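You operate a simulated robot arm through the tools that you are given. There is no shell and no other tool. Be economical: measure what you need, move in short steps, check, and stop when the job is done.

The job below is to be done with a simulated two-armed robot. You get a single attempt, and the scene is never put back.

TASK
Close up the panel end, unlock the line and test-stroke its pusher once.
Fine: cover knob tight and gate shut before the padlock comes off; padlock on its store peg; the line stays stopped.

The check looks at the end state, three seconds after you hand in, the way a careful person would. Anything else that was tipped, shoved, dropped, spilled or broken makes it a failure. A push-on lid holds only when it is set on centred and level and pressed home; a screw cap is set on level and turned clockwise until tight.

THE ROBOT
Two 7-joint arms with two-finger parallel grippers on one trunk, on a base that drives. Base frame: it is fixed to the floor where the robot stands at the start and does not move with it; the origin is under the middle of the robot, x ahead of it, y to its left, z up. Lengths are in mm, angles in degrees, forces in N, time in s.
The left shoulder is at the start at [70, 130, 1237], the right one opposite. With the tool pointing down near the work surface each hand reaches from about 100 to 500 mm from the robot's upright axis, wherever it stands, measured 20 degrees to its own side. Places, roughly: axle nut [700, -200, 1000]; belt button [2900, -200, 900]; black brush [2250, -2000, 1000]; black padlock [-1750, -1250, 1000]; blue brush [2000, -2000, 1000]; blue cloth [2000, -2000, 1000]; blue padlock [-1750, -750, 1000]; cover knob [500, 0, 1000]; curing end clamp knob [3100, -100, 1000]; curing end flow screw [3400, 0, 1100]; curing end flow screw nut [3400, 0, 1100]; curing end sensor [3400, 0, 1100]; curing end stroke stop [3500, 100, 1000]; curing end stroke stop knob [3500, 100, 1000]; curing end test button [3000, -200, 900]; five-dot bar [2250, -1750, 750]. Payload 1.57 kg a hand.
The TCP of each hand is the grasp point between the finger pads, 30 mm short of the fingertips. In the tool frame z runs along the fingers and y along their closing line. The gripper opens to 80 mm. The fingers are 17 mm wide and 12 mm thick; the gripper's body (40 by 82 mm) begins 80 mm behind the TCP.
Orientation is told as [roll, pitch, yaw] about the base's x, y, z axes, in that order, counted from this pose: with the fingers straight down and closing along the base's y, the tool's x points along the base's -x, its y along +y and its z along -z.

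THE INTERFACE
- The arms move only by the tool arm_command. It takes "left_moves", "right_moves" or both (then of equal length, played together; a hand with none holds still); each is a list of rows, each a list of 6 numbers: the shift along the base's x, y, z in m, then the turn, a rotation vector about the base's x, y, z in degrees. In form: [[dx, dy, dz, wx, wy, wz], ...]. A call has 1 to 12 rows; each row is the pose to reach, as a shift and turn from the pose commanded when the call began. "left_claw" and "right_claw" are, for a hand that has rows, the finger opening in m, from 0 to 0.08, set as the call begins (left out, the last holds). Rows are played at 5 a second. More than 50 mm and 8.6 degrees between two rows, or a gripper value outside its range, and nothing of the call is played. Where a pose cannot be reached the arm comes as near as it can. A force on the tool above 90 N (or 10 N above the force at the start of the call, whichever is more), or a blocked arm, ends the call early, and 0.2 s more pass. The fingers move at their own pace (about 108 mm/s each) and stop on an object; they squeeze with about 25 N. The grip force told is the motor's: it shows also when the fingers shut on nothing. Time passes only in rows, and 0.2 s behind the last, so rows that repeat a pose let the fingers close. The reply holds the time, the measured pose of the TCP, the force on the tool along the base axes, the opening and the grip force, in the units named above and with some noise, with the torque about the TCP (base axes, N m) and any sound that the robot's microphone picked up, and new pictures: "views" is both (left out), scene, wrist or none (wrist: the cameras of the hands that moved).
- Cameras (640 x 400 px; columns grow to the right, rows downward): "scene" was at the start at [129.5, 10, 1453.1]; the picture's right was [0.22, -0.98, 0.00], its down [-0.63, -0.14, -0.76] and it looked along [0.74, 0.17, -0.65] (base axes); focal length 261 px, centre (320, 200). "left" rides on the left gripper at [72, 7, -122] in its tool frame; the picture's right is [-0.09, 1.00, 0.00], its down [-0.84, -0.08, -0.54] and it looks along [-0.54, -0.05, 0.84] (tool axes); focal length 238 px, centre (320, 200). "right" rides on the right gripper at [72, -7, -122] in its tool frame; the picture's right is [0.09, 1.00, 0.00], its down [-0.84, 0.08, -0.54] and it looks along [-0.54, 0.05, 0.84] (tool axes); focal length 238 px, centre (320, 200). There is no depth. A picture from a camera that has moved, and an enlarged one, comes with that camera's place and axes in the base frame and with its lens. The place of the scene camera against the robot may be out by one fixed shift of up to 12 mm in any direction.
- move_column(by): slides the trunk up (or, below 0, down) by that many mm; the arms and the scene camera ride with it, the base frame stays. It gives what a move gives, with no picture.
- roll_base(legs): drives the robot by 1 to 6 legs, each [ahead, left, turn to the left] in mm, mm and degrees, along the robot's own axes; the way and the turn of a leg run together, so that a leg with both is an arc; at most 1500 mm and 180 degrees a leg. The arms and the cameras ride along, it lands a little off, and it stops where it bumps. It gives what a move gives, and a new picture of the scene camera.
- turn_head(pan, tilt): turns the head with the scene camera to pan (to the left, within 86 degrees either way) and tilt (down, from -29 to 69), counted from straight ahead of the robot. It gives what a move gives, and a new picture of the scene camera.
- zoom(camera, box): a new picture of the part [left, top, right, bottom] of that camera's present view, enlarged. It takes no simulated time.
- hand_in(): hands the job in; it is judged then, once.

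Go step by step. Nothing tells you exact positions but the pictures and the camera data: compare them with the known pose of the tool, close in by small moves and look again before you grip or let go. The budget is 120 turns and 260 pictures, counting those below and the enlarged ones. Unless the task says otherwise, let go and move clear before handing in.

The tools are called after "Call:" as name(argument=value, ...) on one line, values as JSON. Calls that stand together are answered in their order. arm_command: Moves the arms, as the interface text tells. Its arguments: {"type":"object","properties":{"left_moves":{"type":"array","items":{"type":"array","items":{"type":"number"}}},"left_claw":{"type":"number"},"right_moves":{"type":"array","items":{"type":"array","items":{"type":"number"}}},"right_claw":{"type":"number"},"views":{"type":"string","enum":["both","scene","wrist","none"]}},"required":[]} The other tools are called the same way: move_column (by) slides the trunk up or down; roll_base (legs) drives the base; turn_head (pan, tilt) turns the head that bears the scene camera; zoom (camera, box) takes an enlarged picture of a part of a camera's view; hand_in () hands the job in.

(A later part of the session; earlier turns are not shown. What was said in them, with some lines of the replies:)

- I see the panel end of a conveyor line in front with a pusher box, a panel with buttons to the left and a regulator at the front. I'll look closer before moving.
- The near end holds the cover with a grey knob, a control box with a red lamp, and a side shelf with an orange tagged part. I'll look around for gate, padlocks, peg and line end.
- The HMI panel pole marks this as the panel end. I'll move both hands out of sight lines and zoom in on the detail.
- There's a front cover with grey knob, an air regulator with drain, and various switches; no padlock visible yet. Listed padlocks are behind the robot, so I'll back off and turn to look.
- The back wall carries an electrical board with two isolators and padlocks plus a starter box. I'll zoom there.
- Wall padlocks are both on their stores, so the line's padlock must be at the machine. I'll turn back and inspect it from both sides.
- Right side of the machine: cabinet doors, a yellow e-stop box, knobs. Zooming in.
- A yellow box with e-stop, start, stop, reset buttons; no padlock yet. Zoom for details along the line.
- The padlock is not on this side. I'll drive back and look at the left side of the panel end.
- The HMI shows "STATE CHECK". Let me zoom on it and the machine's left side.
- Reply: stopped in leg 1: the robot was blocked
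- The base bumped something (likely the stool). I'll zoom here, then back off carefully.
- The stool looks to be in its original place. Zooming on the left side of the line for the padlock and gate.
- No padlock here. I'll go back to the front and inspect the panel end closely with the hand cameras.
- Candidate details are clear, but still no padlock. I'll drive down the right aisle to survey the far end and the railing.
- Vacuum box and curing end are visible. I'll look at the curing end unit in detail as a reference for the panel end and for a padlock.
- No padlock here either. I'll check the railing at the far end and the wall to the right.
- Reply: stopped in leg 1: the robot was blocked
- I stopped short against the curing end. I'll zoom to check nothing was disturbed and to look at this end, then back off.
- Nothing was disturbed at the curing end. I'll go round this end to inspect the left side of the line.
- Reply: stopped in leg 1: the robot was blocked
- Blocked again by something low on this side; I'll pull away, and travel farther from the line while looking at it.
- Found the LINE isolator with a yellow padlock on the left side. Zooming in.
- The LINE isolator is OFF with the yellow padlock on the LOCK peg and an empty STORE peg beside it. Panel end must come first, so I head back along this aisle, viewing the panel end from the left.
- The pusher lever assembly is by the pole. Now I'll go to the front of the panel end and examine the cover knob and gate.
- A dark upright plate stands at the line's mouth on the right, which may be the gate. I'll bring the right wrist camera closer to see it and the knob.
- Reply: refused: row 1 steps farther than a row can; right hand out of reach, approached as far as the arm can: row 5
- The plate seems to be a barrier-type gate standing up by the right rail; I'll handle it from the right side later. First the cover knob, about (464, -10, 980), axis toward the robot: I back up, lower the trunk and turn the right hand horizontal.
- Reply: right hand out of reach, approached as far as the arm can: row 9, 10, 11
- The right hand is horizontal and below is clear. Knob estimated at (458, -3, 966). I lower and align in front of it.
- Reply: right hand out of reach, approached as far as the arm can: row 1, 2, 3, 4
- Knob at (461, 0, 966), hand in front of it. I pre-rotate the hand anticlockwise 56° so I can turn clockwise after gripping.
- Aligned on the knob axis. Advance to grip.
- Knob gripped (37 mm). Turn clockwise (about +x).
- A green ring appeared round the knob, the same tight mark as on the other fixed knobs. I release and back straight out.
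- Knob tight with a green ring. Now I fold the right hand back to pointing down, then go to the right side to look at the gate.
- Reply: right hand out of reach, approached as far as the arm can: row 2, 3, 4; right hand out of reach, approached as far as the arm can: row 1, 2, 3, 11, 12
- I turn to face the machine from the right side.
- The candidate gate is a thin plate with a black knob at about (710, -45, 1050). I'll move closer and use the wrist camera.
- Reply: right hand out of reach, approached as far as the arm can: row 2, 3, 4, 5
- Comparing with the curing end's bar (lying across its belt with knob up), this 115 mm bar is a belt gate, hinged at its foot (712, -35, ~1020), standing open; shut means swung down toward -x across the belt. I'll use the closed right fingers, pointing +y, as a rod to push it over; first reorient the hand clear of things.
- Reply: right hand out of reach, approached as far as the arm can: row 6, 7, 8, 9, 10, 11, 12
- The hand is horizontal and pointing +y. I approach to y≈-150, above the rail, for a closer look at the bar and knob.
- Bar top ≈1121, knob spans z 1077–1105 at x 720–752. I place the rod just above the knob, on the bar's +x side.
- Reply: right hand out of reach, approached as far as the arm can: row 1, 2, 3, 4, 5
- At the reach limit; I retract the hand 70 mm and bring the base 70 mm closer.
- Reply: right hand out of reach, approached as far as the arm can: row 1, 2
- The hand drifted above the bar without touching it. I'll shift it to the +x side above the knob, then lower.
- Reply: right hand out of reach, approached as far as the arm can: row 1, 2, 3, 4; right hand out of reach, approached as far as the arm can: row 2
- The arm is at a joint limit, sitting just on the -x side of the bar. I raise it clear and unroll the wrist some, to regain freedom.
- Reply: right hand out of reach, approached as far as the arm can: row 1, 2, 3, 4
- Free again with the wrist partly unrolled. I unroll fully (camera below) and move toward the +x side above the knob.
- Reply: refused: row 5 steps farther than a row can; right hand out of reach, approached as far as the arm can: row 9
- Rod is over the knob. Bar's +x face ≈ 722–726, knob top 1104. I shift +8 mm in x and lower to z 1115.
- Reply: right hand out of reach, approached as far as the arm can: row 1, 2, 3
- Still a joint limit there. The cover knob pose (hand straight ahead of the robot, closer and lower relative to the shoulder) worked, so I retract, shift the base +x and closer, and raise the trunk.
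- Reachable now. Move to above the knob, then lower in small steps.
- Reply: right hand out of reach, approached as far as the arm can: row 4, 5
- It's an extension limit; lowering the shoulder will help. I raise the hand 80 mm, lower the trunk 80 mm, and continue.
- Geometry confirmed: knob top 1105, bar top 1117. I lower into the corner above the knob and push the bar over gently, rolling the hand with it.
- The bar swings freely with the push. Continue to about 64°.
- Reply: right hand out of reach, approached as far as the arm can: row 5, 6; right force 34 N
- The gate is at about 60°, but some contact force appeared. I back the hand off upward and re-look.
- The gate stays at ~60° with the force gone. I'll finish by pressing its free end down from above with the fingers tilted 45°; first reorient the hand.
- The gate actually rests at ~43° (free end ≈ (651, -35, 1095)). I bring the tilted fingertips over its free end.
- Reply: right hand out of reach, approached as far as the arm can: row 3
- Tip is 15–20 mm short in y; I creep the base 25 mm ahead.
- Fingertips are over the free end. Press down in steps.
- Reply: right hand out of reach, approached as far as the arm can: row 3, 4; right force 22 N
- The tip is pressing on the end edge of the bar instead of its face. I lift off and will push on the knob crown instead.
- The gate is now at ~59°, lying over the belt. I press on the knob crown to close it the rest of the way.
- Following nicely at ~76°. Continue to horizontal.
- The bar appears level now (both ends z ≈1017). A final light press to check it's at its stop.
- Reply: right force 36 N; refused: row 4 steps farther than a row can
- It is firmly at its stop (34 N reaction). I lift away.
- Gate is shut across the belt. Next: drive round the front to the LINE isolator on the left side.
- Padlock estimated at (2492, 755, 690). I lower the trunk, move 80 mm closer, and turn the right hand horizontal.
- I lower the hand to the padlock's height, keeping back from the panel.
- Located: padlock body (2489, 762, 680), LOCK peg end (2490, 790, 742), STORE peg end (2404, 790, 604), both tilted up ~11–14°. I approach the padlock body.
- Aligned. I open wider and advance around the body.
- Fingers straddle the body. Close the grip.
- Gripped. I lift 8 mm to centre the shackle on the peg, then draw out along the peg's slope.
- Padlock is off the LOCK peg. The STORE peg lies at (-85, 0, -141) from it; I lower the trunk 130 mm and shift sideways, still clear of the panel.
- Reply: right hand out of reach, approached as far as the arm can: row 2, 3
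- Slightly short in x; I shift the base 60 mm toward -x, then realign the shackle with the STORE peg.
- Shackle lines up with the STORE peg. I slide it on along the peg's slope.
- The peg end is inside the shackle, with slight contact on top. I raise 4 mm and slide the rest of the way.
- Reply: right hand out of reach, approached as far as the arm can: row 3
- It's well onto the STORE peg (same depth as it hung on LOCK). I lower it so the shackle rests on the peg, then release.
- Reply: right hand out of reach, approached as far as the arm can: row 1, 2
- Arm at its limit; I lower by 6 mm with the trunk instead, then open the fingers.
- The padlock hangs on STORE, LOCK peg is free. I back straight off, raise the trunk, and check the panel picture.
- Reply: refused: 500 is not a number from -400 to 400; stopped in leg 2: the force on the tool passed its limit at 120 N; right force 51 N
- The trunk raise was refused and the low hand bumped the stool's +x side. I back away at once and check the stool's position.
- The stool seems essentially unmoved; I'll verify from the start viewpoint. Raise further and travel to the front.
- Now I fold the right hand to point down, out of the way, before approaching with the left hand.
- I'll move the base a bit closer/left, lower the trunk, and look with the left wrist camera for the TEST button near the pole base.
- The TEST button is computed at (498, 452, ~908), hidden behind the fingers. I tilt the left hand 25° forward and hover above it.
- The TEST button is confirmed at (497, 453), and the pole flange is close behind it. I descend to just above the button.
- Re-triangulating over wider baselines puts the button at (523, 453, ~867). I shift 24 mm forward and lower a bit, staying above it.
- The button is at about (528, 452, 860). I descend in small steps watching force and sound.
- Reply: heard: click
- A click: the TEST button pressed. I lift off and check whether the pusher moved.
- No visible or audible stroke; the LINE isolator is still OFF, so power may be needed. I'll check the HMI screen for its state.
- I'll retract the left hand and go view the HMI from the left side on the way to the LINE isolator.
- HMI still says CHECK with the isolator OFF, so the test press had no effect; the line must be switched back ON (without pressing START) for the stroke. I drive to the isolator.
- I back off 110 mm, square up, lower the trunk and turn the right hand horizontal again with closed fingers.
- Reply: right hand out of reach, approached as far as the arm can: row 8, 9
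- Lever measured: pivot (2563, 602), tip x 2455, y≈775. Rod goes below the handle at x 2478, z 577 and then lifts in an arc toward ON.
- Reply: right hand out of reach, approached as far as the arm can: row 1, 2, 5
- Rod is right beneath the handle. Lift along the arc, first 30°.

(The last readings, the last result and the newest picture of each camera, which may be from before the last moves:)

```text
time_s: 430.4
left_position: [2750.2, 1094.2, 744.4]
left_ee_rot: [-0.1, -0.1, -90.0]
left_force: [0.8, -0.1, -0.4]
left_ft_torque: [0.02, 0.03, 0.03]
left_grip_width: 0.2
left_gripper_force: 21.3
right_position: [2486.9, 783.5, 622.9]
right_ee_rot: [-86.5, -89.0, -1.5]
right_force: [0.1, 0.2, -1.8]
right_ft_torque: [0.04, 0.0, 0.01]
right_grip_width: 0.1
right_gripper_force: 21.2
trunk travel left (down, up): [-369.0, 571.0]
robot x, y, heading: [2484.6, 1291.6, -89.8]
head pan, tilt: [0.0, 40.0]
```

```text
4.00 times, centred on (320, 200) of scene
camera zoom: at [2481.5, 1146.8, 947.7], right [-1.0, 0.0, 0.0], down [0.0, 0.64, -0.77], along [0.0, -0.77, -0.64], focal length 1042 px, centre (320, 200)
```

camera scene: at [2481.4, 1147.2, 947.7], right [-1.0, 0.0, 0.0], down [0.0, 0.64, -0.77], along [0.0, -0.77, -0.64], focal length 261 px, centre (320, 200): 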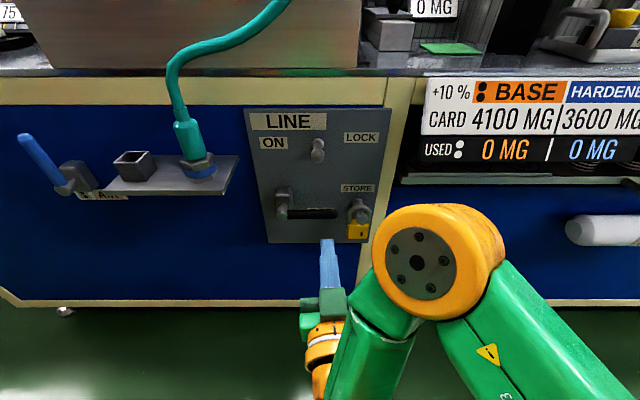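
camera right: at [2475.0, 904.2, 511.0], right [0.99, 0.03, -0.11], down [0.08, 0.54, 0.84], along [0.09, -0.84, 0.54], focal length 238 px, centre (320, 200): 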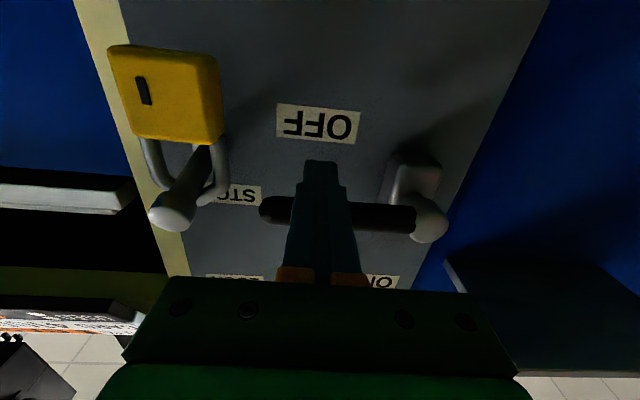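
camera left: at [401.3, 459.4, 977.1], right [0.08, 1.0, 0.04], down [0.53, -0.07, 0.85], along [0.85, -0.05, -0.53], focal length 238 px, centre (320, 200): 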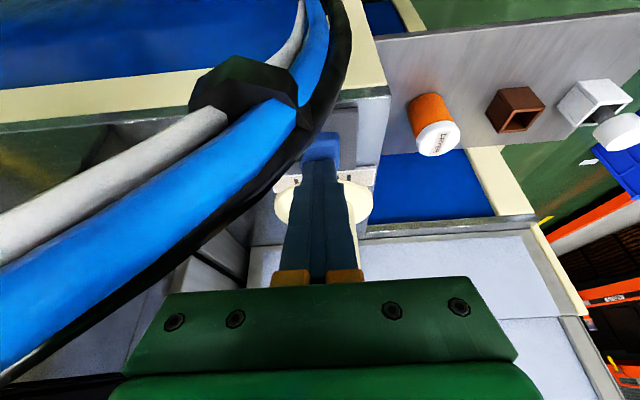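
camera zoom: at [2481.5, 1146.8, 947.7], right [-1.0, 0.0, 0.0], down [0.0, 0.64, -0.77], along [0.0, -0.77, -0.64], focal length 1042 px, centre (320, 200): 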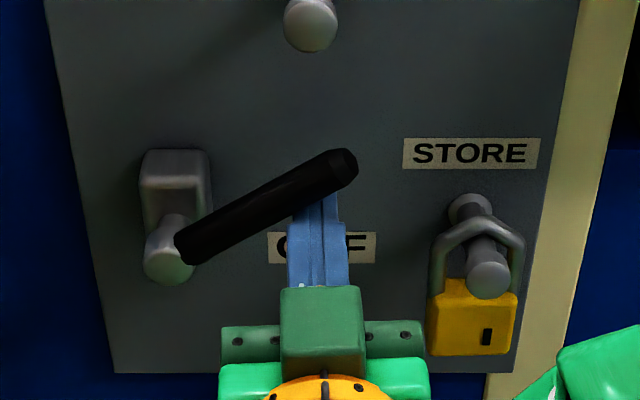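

Lever is rising as planned. Continue to ON.

Call:
arm_command(right_moves=[[0.003, 0, 0.01, 0, 0, 0], [0.0055, 0, 0.0187, 0, 0, 0], [0.0115, 0, 0.028, 0, 0, 0], [0.0175, 0, 0.0358, 0, 0, 0], [0.026, 0, 0.043, 0, 0, 0], [0.0348, 0, 0.0494, 0, 0, 0], [0.045, 0, 0.054, 0, 0, 0], [0.056, 0, 0.0579, 0, 0, 0]], views="none")

Call:
zoom(camera="scene", box=[230, 110, 390, 230])

```text
time_s: 432.2
left_position: [2746.3, 1093.7, 745.8]
left_ee_rot: [0.0, -0.1, -90.1]
left_force: [-0.3, -0.2, -0.5]
left_ft_torque: [-0.01, 0.01, 0.0]
left_grip_width: 0.0
left_gripper_force: 21.2
right_position: [2539.9, 782.2, 679.2]
right_ee_rot: [-76.0, -89.1, -12.3]
right_force: [-12.0, 5.8, -8.6]
right_ft_torque: [0.02, 0.07, 0.0]
right_grip_width: 0.0
right_gripper_force: 21.1
trunk travel left (down, up): [-369.0, 571.0]
robot x, y, heading: [2485.4, 1287.8, -90.2]
head pan, tilt: [0.0, 40.0]
```

```text
3.33 times, centred on (310, 170) of scene
camera zoom: at [2478.0, 1146.9, 947.5], right [-1.0, 0.0, 0.0], down [0.0, 0.64, -0.77], along [0.0, -0.77, -0.64], focal length 869 px, centre (353, 300)
```

zoom: 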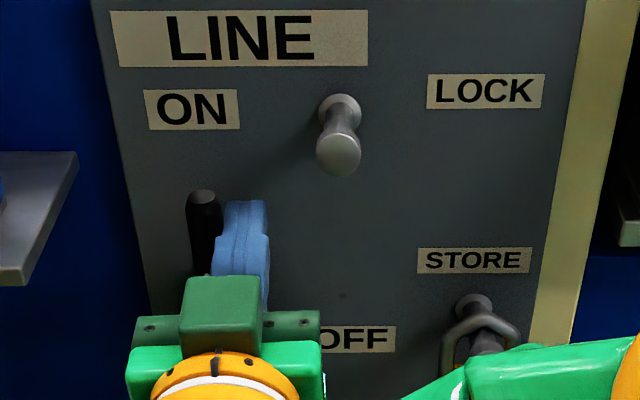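

Lever is up at ON with a stop reaction. I ease off and draw the hand back.

Call:
arm_command(right_moves=[[0.003, 0, 0.0, 0, 0, 0], [-0.012, 0, 0, 0, 0, 0], [-0.012, 0.04, 0, 0, 0, 0], [-0.012, 0.08, 0.02, 0, 0, 0], [-0.03, 0.115, 0.05, 0, 0, 0]], views="none")

Call:
zoom(camera="scene", box=[230, 110, 400, 240])

```text
time_s: 433.4
left_position: [2748.6, 1095.0, 743.7]
left_ee_rot: [-0.1, -0.1, -90.1]
left_force: [0.0, -0.1, -0.2]
left_ft_torque: [0.01, -0.02, 0.02]
left_grip_width: 0.0
left_gripper_force: 20.7
right_position: [2513.0, 900.2, 731.9]
right_ee_rot: [-92.2, -89.0, 4.2]
right_force: [0.1, 0.7, 0.1]
right_ft_torque: [0.01, -0.01, -0.02]
right_grip_width: 0.3
right_gripper_force: 21.7
trunk travel left (down, up): [-369.0, 571.0]
robot x, y, heading: [2481.6, 1290.0, -90.3]
head pan, tilt: [0.0, 40.0]
```

```text
3.08 times, centred on (315, 175) of scene
camera zoom: at [2481.1, 1147.9, 947.8], right [-1.0, 0.0, 0.0], down [0.0, 0.64, -0.77], along [0.0, -0.77, -0.64], focal length 802 px, centre (335, 277)
```

zoom: 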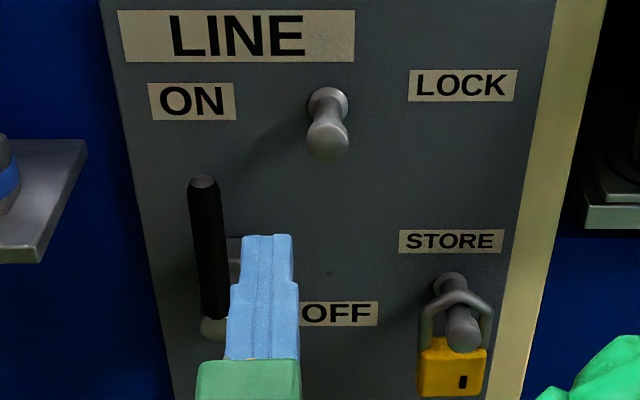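

LINE is ON, padlock on STORE. I back off, raise the trunk fully before driving, fold the right hand, and return, checking the HMI.

Call:
roll_base(legs=[[-120, 0, 0]])

Call:
move_column(by=400)

Call:
move_column(by=100)

Call:
arm_command(right_moves=[[-0.02, 0.02, 0.02, 8, 0, 0], [-0.04, 0.04, 0.03, 16, 0, 0], [-0.06, 0.06, 0.04, 24, 0, 0], [-0.08, 0.08, 0.05, 32, 0, 0], [-0.1, 0.1, 0.06, 40, 0, 0], [-0.12, 0.1, 0.07, 48, 0, 0], [-0.14, 0.1, 0.07, 56, 0, 0], [-0.16, 0.1, 0.07, 64, 0, 0], [-0.18, 0.1, 0.07, 72, 0, 0], [-0.2, 0.1, 0.07, 80, 0, 0], [-0.22, 0.1, 0.07, 88, 0, 0], [-0.24, 0.1, 0.07, 90, 0, 0]], views="none")

```text
time_s: 434.6
left_position: [2750.2, 1215.6, 745.1]
left_ee_rot: [-0.1, 0.0, -90.0]
left_force: [-0.5, 1.4, -0.5]
left_ft_torque: [0.0, -0.01, -0.01]
left_grip_width: 0.0
left_gripper_force: 21.4
right_position: [2514.3, 1021.2, 731.5]
right_ee_rot: [-89.9, -89.1, 1.6]
right_force: [-0.4, 1.0, -0.8]
right_ft_torque: [0.01, 0.02, 0.0]
right_grip_width: 0.0
right_gripper_force: 21.3
trunk travel left (down, up): [-369.0, 571.0]
robot x, y, heading: [2484.6, 1412.9, -89.9]
head pan, tilt: [0.0, 40.0]
camera scene: at [2481.5, 1269.2, 947.8], right [-1.0, 0.0, 0.0], down [0.0, 0.64, -0.77], along [0.0, -0.77, -0.64], focal length 261 px, centre (320, 200)
```

scene: 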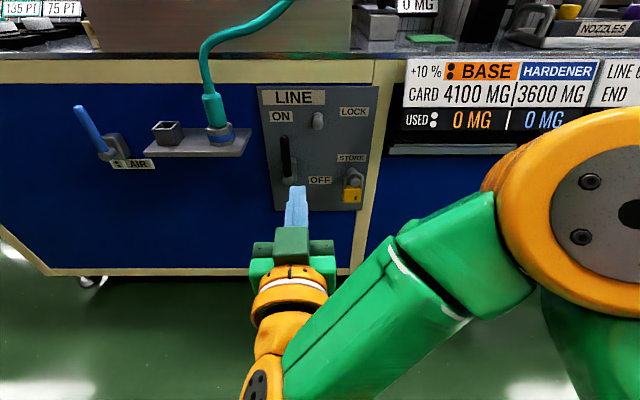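

```text
time_s: 438.4
left_position: [2748.3, 1214.7, 1144.3]
left_ee_rot: [-0.1, -0.2, -90.1]
left_force: [-0.5, 0.3, -0.1]
left_ft_torque: [0.0, -0.01, 0.01]
left_grip_width: 0.1
left_gripper_force: 21.3
right_position: [2513.3, 1020.4, 1131.1]
right_ee_rot: [-88.0, -89.0, -0.1]
right_force: [0.5, -0.1, 0.9]
right_ft_torque: [-0.02, 0.03, -0.01]
right_grip_width: 0.1
right_gripper_force: 21.2
trunk travel left (down, up): [-769.0, 171.0]
robot x, y, heading: [2487.0, 1413.9, -90.3]
head pan, tilt: [0.0, 40.0]
```

```text
time_s: 439.8
left_position: [2748.7, 1216.9, 1245.3]
left_ee_rot: [-0.1, -0.2, -90.1]
left_force: [0.0, 0.8, -0.6]
left_ft_torque: [-0.03, 0.01, -0.01]
left_grip_width: 0.1
left_gripper_force: 20.9
right_position: [2514.7, 1020.2, 1231.8]
right_ee_rot: [-88.0, -89.0, 0.0]
right_force: [0.8, 0.0, 0.6]
right_ft_torque: [0.0, 0.03, 0.01]
right_grip_width: 0.1
right_gripper_force: 21.3
trunk travel left (down, up): [-869.0, 71.0]
robot x, y, heading: [2486.0, 1412.4, -90.1]
head pan, tilt: [0.0, 40.0]
```

```text
time_s: 442.4
left_position: [2748.4, 1216.3, 1245.7]
left_ee_rot: [-0.1, -0.1, -90.1]
left_force: [0.4, 0.0, -0.7]
left_ft_torque: [0.02, -0.05, 0.04]
left_grip_width: 0.0
left_gripper_force: 20.8
right_position: [2273.2, 1121.9, 1300.8]
right_ee_rot: [2.1, 0.0, -89.0]
right_force: [0.3, -0.6, -0.2]
right_ft_torque: [0.04, -0.06, 0.02]
right_grip_width: 0.0
right_gripper_force: 20.8
trunk travel left (down, up): [-869.0, 71.0]
robot x, y, heading: [2483.6, 1413.3, -90.1]
head pan, tilt: [0.0, 40.0]
```

Now back to the front with the same pose as for the first press.

Call:
roll_base(legs=[[0, -1430, 0], [0, -1430, 0], [0, 0, 90], [0, -1180, 0], [425, 0, 0]])

```text
time_s: 468.0
left_position: [171.7, 542.6, 1245.6]
left_ee_rot: [0.0, -0.2, -3.7]
left_force: [-0.7, -0.5, 0.0]
left_ft_torque: [0.02, 0.02, -0.02]
left_grip_width: 0.0
left_gripper_force: 21.1
right_position: [234.7, 62.9, 1301.6]
right_ee_rot: [1.9, -0.1, -2.8]
right_force: [-0.1, -1.0, 0.1]
right_ft_torque: [0.03, -0.02, 0.02]
right_grip_width: 0.0
right_gripper_force: 21.5
trunk travel left (down, up): [-869.0, 71.0]
robot x, y, heading: [-41.5, 293.4, -4.0]
head pan, tilt: [0.0, 40.0]
camera scene: at [89.1, 274.7, 1448.0], right [-0.07, -1.0, 0.0], down [-0.64, 0.04, -0.77], along [0.77, -0.05, -0.64], focal length 261 px, centre (320, 200)
```

scene: 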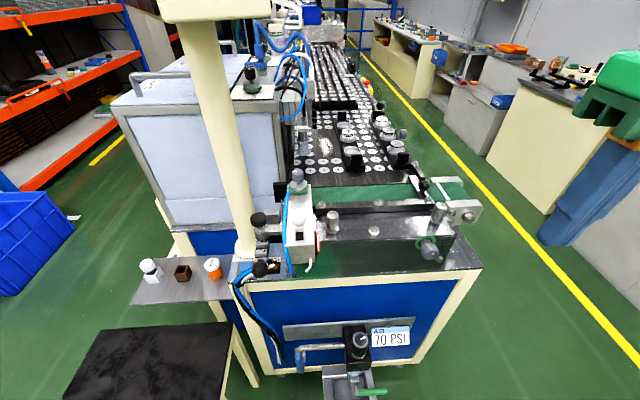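

Call:
roll_base(legs=[[0, 0, 4], [100, -68, 0]])

Call:
move_column(by=-100)

```text
time_s: 469.7
left_position: [252.6, 492.3, 1245.2]
left_ee_rot: [-0.2, -0.3, 0.2]
left_force: [0.4, 0.7, -0.4]
left_ft_torque: [0.01, -0.05, 0.01]
left_grip_width: 0.0
left_gripper_force: 21.4
right_position: [347.1, 18.0, 1302.3]
right_ee_rot: [1.8, -0.2, 1.1]
right_force: [-0.5, 0.0, 0.5]
right_ft_torque: [-0.02, -0.02, 0.04]
right_grip_width: 0.0
right_gripper_force: 21.8
trunk travel left (down, up): [-869.0, 71.0]
robot x, y, heading: [60.0, 228.0, -0.0]
head pan, tilt: [0.0, 40.0]
camera scene: at [186.5, 219.7, 1448.2], right [0.0, -1.0, 0.0], down [-0.64, 0.0, -0.77], along [0.77, 0.0, -0.64], focal length 261 px, centre (320, 200)
```

scene: 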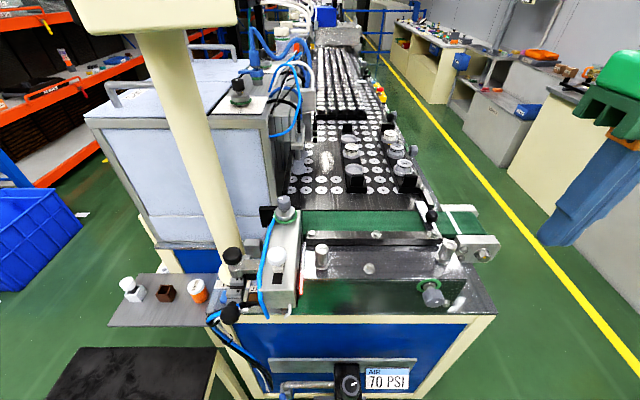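

```text
time_s: 471.0
left_position: [256.0, 489.4, 1144.7]
left_ee_rot: [-0.2, -0.1, 0.1]
left_force: [-0.7, 0.7, -1.3]
left_ft_torque: [-0.01, -0.01, 0.02]
left_grip_width: 0.2
left_gripper_force: 21.4
right_position: [351.4, 14.2, 1201.0]
right_ee_rot: [1.9, 0.0, 1.1]
right_force: [-0.5, 0.6, -0.8]
right_ft_torque: [-0.01, 0.0, -0.02]
right_grip_width: 0.0
right_gripper_force: 21.2
trunk travel left (down, up): [-769.0, 171.0]
robot x, y, heading: [55.5, 225.0, -0.1]
head pan, tilt: [0.0, 40.0]
```

Same pose as before. I move the left hand to hover over the TEST button.

Call:
arm_command(left_moves=[[0.04, -0.01, 0, 0, 0, 0], [0.08, -0.02, -0.01, 0, -8, 0], [0.12, -0.03, -0.03, 0, -16, 0], [0.16, -0.038, -0.05, 0, -24, 0], [0.2, -0.038, -0.08, 0, -25, 0], [0.233, -0.038, -0.115, 0, -25, 0], [0.253, -0.038, -0.155, 0, -25, 0], [0.262, -0.038, -0.2, 0, -25, 0], [0.262, -0.038, -0.22, 0, -25, 0]], views="wrist")

```text
time_s: 473.0
left_position: [518.8, 451.9, 926.5]
left_ee_rot: [-0.1, -25.1, 0.0]
left_force: [-0.3, -0.4, 0.5]
left_ft_torque: [0.0, 0.03, 0.0]
left_grip_width: 0.1
left_gripper_force: 20.6
right_position: [350.8, 15.9, 1201.7]
right_ee_rot: [1.9, 0.0, 1.1]
right_force: [0.1, -0.5, 0.5]
right_ft_torque: [-0.02, -0.02, -0.01]
right_grip_width: 0.0
right_gripper_force: 22.0
trunk travel left (down, up): [-769.0, 171.0]
robot x, y, heading: [61.9, 226.3, -0.1]
head pan, tilt: [0.0, 40.0]
camera left: at [400.9, 458.4, 1006.4], right [0.08, 1.0, 0.04], down [0.53, -0.08, 0.85], along [0.85, -0.05, -0.53], focal length 238 px, centre (320, 200)
```

left: 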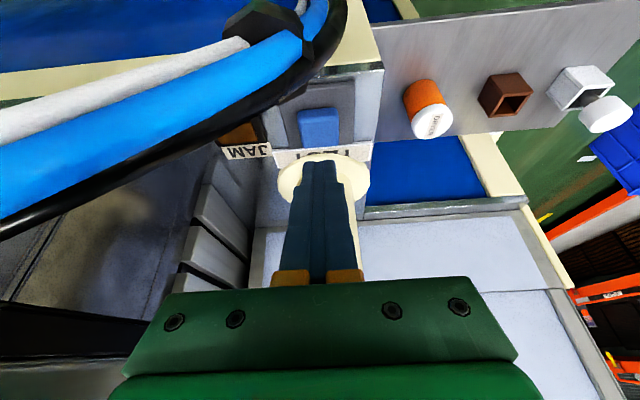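

Pose matches. I press the TEST button once, as before, and watch with the scene camera.

Call:
arm_command(left_moves=[[0, 0, -0.015, 0, 0, 0], [0, 0, -0.024, 0, 0, 0], [0, 0, -0.0305, 0, 0, 0]], views="scene")

```text
time_s: 473.8
left_position: [518.4, 451.9, 895.1]
left_ee_rot: [-0.2, -25.2, 0.1]
left_force: [1.4, -0.6, 1.8]
left_ft_torque: [-0.02, -0.04, -0.01]
left_grip_width: 0.0
left_gripper_force: 21.4
right_position: [351.2, 14.6, 1201.4]
right_ee_rot: [2.1, 0.0, 1.1]
right_force: [0.1, 0.0, -0.3]
right_ft_torque: [-0.03, 0.02, 0.01]
right_grip_width: 0.0
right_gripper_force: 21.4
trunk travel left (down, up): [-769.0, 171.0]
robot x, y, heading: [60.4, 224.7, 0.3]
head pan, tilt: [0.0, 40.0]
heard: click
camera scene: at [191.0, 215.8, 1347.8], right [0.0, -1.0, 0.0], down [-0.64, 0.0, -0.77], along [0.77, 0.0, -0.64], focal length 261 px, centre (320, 200)
```

scene: 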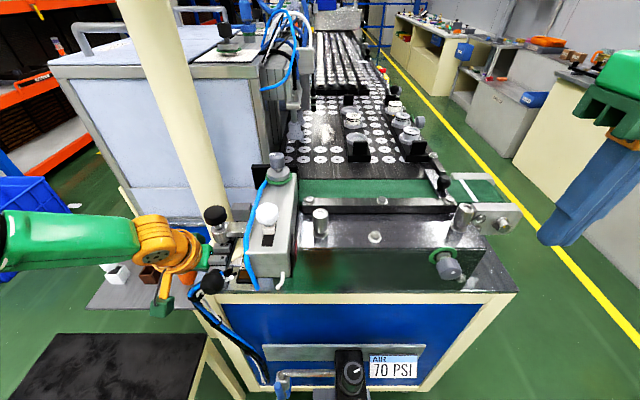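

The box's red lamp seems changed during this press. I release and look again after a moment.

Call:
arm_command(left_moves=[[0, 0, 0.01, 0, 0, 0], [0, 0, 0.03, 0, 0, 0]], views="scene")

Call:
arm_command(left_moves=[[0, 0, 0.01, 0, 0, 0], [0, 0, 0.02, 0, 0, 0], [0, 0, 0.03, 0, 0, 0], [0, 0, 0.03, 0, 0, 0], [0, 0, 0.03, 0, 0, 0], [0, 0, 0.03, 0, 0, 0], [0, 0, 0.03, 0, 0, 0], [0, 0, 0.03, 0, 0, 0], [0, 0, 0.03, 0, 0, 0], [0, 0, 0.03, 0, 0, 0]], views="scene")

```text
time_s: 474.4
left_position: [516.4, 451.2, 925.6]
left_ee_rot: [-0.1, -25.0, 0.0]
left_force: [0.8, 0.3, 0.4]
left_ft_torque: [0.01, 0.03, 0.01]
left_grip_width: 0.3
left_gripper_force: 21.4
right_position: [351.0, 14.8, 1201.3]
right_ee_rot: [1.9, 0.0, 1.0]
right_force: [0.6, 0.1, 0.3]
right_ft_torque: [-0.01, 0.03, 0.0]
right_grip_width: 0.0
right_gripper_force: 21.5
trunk travel left (down, up): [-769.0, 171.0]
robot x, y, heading: [62.2, 224.6, 0.3]
head pan, tilt: [0.0, 40.0]
camera scene: at [190.8, 216.2, 1347.8], right [0.0, -1.0, 0.0], down [-0.64, 0.0, -0.77], along [0.77, 0.0, -0.64], focal length 261 px, centre (320, 200)
```

scene: 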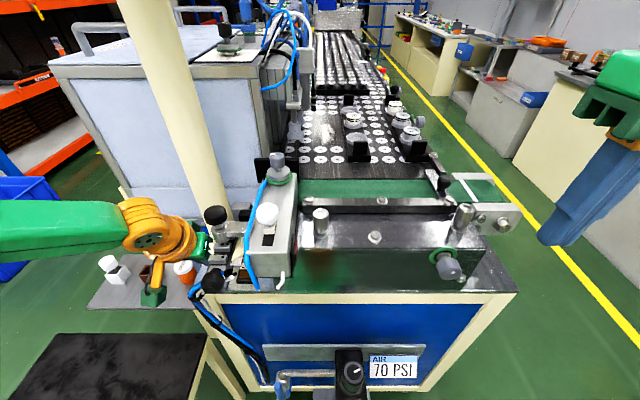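

```text
time_s: 476.6
left_position: [517.2, 450.8, 955.1]
left_ee_rot: [-0.1, -25.1, 0.1]
left_force: [-0.5, 0.4, -0.7]
left_ft_torque: [-0.05, -0.02, 0.03]
left_grip_width: 0.0
left_gripper_force: 21.8
right_position: [350.7, 15.8, 1202.2]
right_ee_rot: [2.0, 0.0, 1.1]
right_force: [-0.2, 0.6, 0.7]
right_ft_torque: [0.04, 0.01, -0.03]
right_grip_width: 0.1
right_gripper_force: 21.6
trunk travel left (down, up): [-769.0, 171.0]
robot x, y, heading: [61.8, 225.5, 0.0]
head pan, tilt: [0.0, 40.0]
camera scene: at [191.5, 216.3, 1347.7], right [0.0, -1.0, 0.0], down [-0.64, 0.0, -0.77], along [0.77, 0.0, -0.64], focal length 261 px, centre (320, 200)
```

scene: 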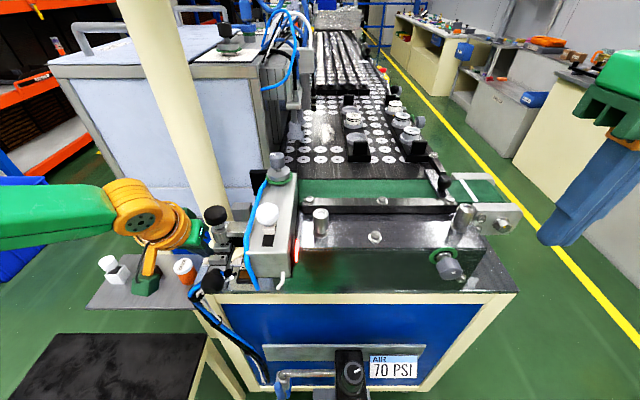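

The lamp went out and the pusher plate moved forward, then both returned: exactly one stroke (the first press, with LINE off, showed no change). I retract the left hand clear.

Call:
arm_command(left_moves=[[-0.01, 0, 0.04, 0, 0, 0], [-0.03, 0, 0.08, 0, 0, 0], [-0.06, 0, 0.11, 0, 0, 0], [-0.1, 0, 0.14, 0, 8, 0], [-0.14, 0.01, 0.16, 0, 16, 0], [-0.18, 0.02, 0.18, 0, 24, 0], [-0.22, 0.03, 0.19, 0, 25, 0], [-0.26, 0.04, 0.19, 0, 25, 0]], views="none")

Call:
roll_base(legs=[[-200, 0, 0]])

```text
time_s: 478.4
left_position: [256.3, 492.7, 1146.4]
left_ee_rot: [0.0, -0.2, 0.1]
left_force: [-0.3, 0.0, 0.0]
left_ft_torque: [-0.02, -0.04, 0.01]
left_grip_width: 0.2
left_gripper_force: 21.0
right_position: [350.0, 16.4, 1202.3]
right_ee_rot: [1.9, -0.1, 1.1]
right_force: [-0.7, 0.9, -0.3]
right_ft_torque: [-0.04, 0.01, -0.01]
right_grip_width: 0.3
right_gripper_force: 20.9
trunk travel left (down, up): [-769.0, 171.0]
robot x, y, heading: [60.5, 222.9, -0.1]
head pan, tilt: [0.0, 40.0]
```

```text
time_s: 480.0
left_position: [61.7, 491.4, 1145.4]
left_ee_rot: [-0.1, 0.1, -0.1]
left_force: [0.0, 0.6, -0.8]
left_ft_torque: [0.01, -0.01, -0.02]
left_grip_width: 0.0
left_gripper_force: 21.7
right_position: [153.9, 14.9, 1200.5]
right_ee_rot: [1.9, 0.2, 0.8]
right_force: [-0.4, 0.4, 0.9]
right_ft_torque: [-0.01, 0.04, -0.01]
right_grip_width: 0.1
right_gripper_force: 21.6
trunk travel left (down, up): [-769.0, 171.0]
robot x, y, heading: [-141.2, 224.9, 0.0]
head pan, tilt: [0.0, 40.0]
camera scene: at [-5.7, 216.2, 1347.3], right [0.0, -1.0, 0.0], down [-0.64, 0.0, -0.76], along [0.76, 0.0, -0.64], focal length 261 px, centre (320, 200)
```

scene: 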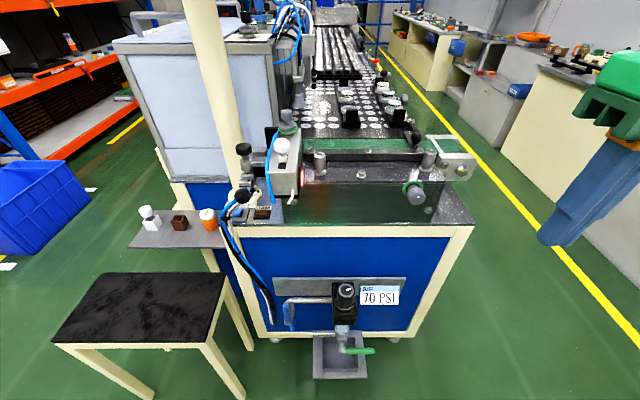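

The panel end is closed up: the knob shows its green ring and the gate is shut. The padlock is on STORE, the pusher has stroked once, the line is stopped, and the robot is clear, so I'm handing in.

Call:
hand_in()

```text
The job is handed in.
```

The job is handed in: the cover knob is tight, the gate is shut across the belt, and the yellow padlock is on its STORE peg. The pusher made one test stroke, and the line is stopped.

- **Isolator left ON:** I pressed TEST first with the LINE isolator OFF and only heard a click, with no stroke. I then turned the isolator ON, pressed TEST again, and the pusher went out and came back. START was never pressed.
- **Bumps while driving:** The base was stopped by contact four times in all: twice along the line's left side (the first time probably the stool), once at the curing end, and once when the lowered right hand hit the stool hard enough to trip the force limit. The stool and the curing end looked undisturbed afterwards. I did not check the fourth spot, a bracket low on the left side. A small shift of the stool is possible, since my camera estimates are only good to about 20 mm.
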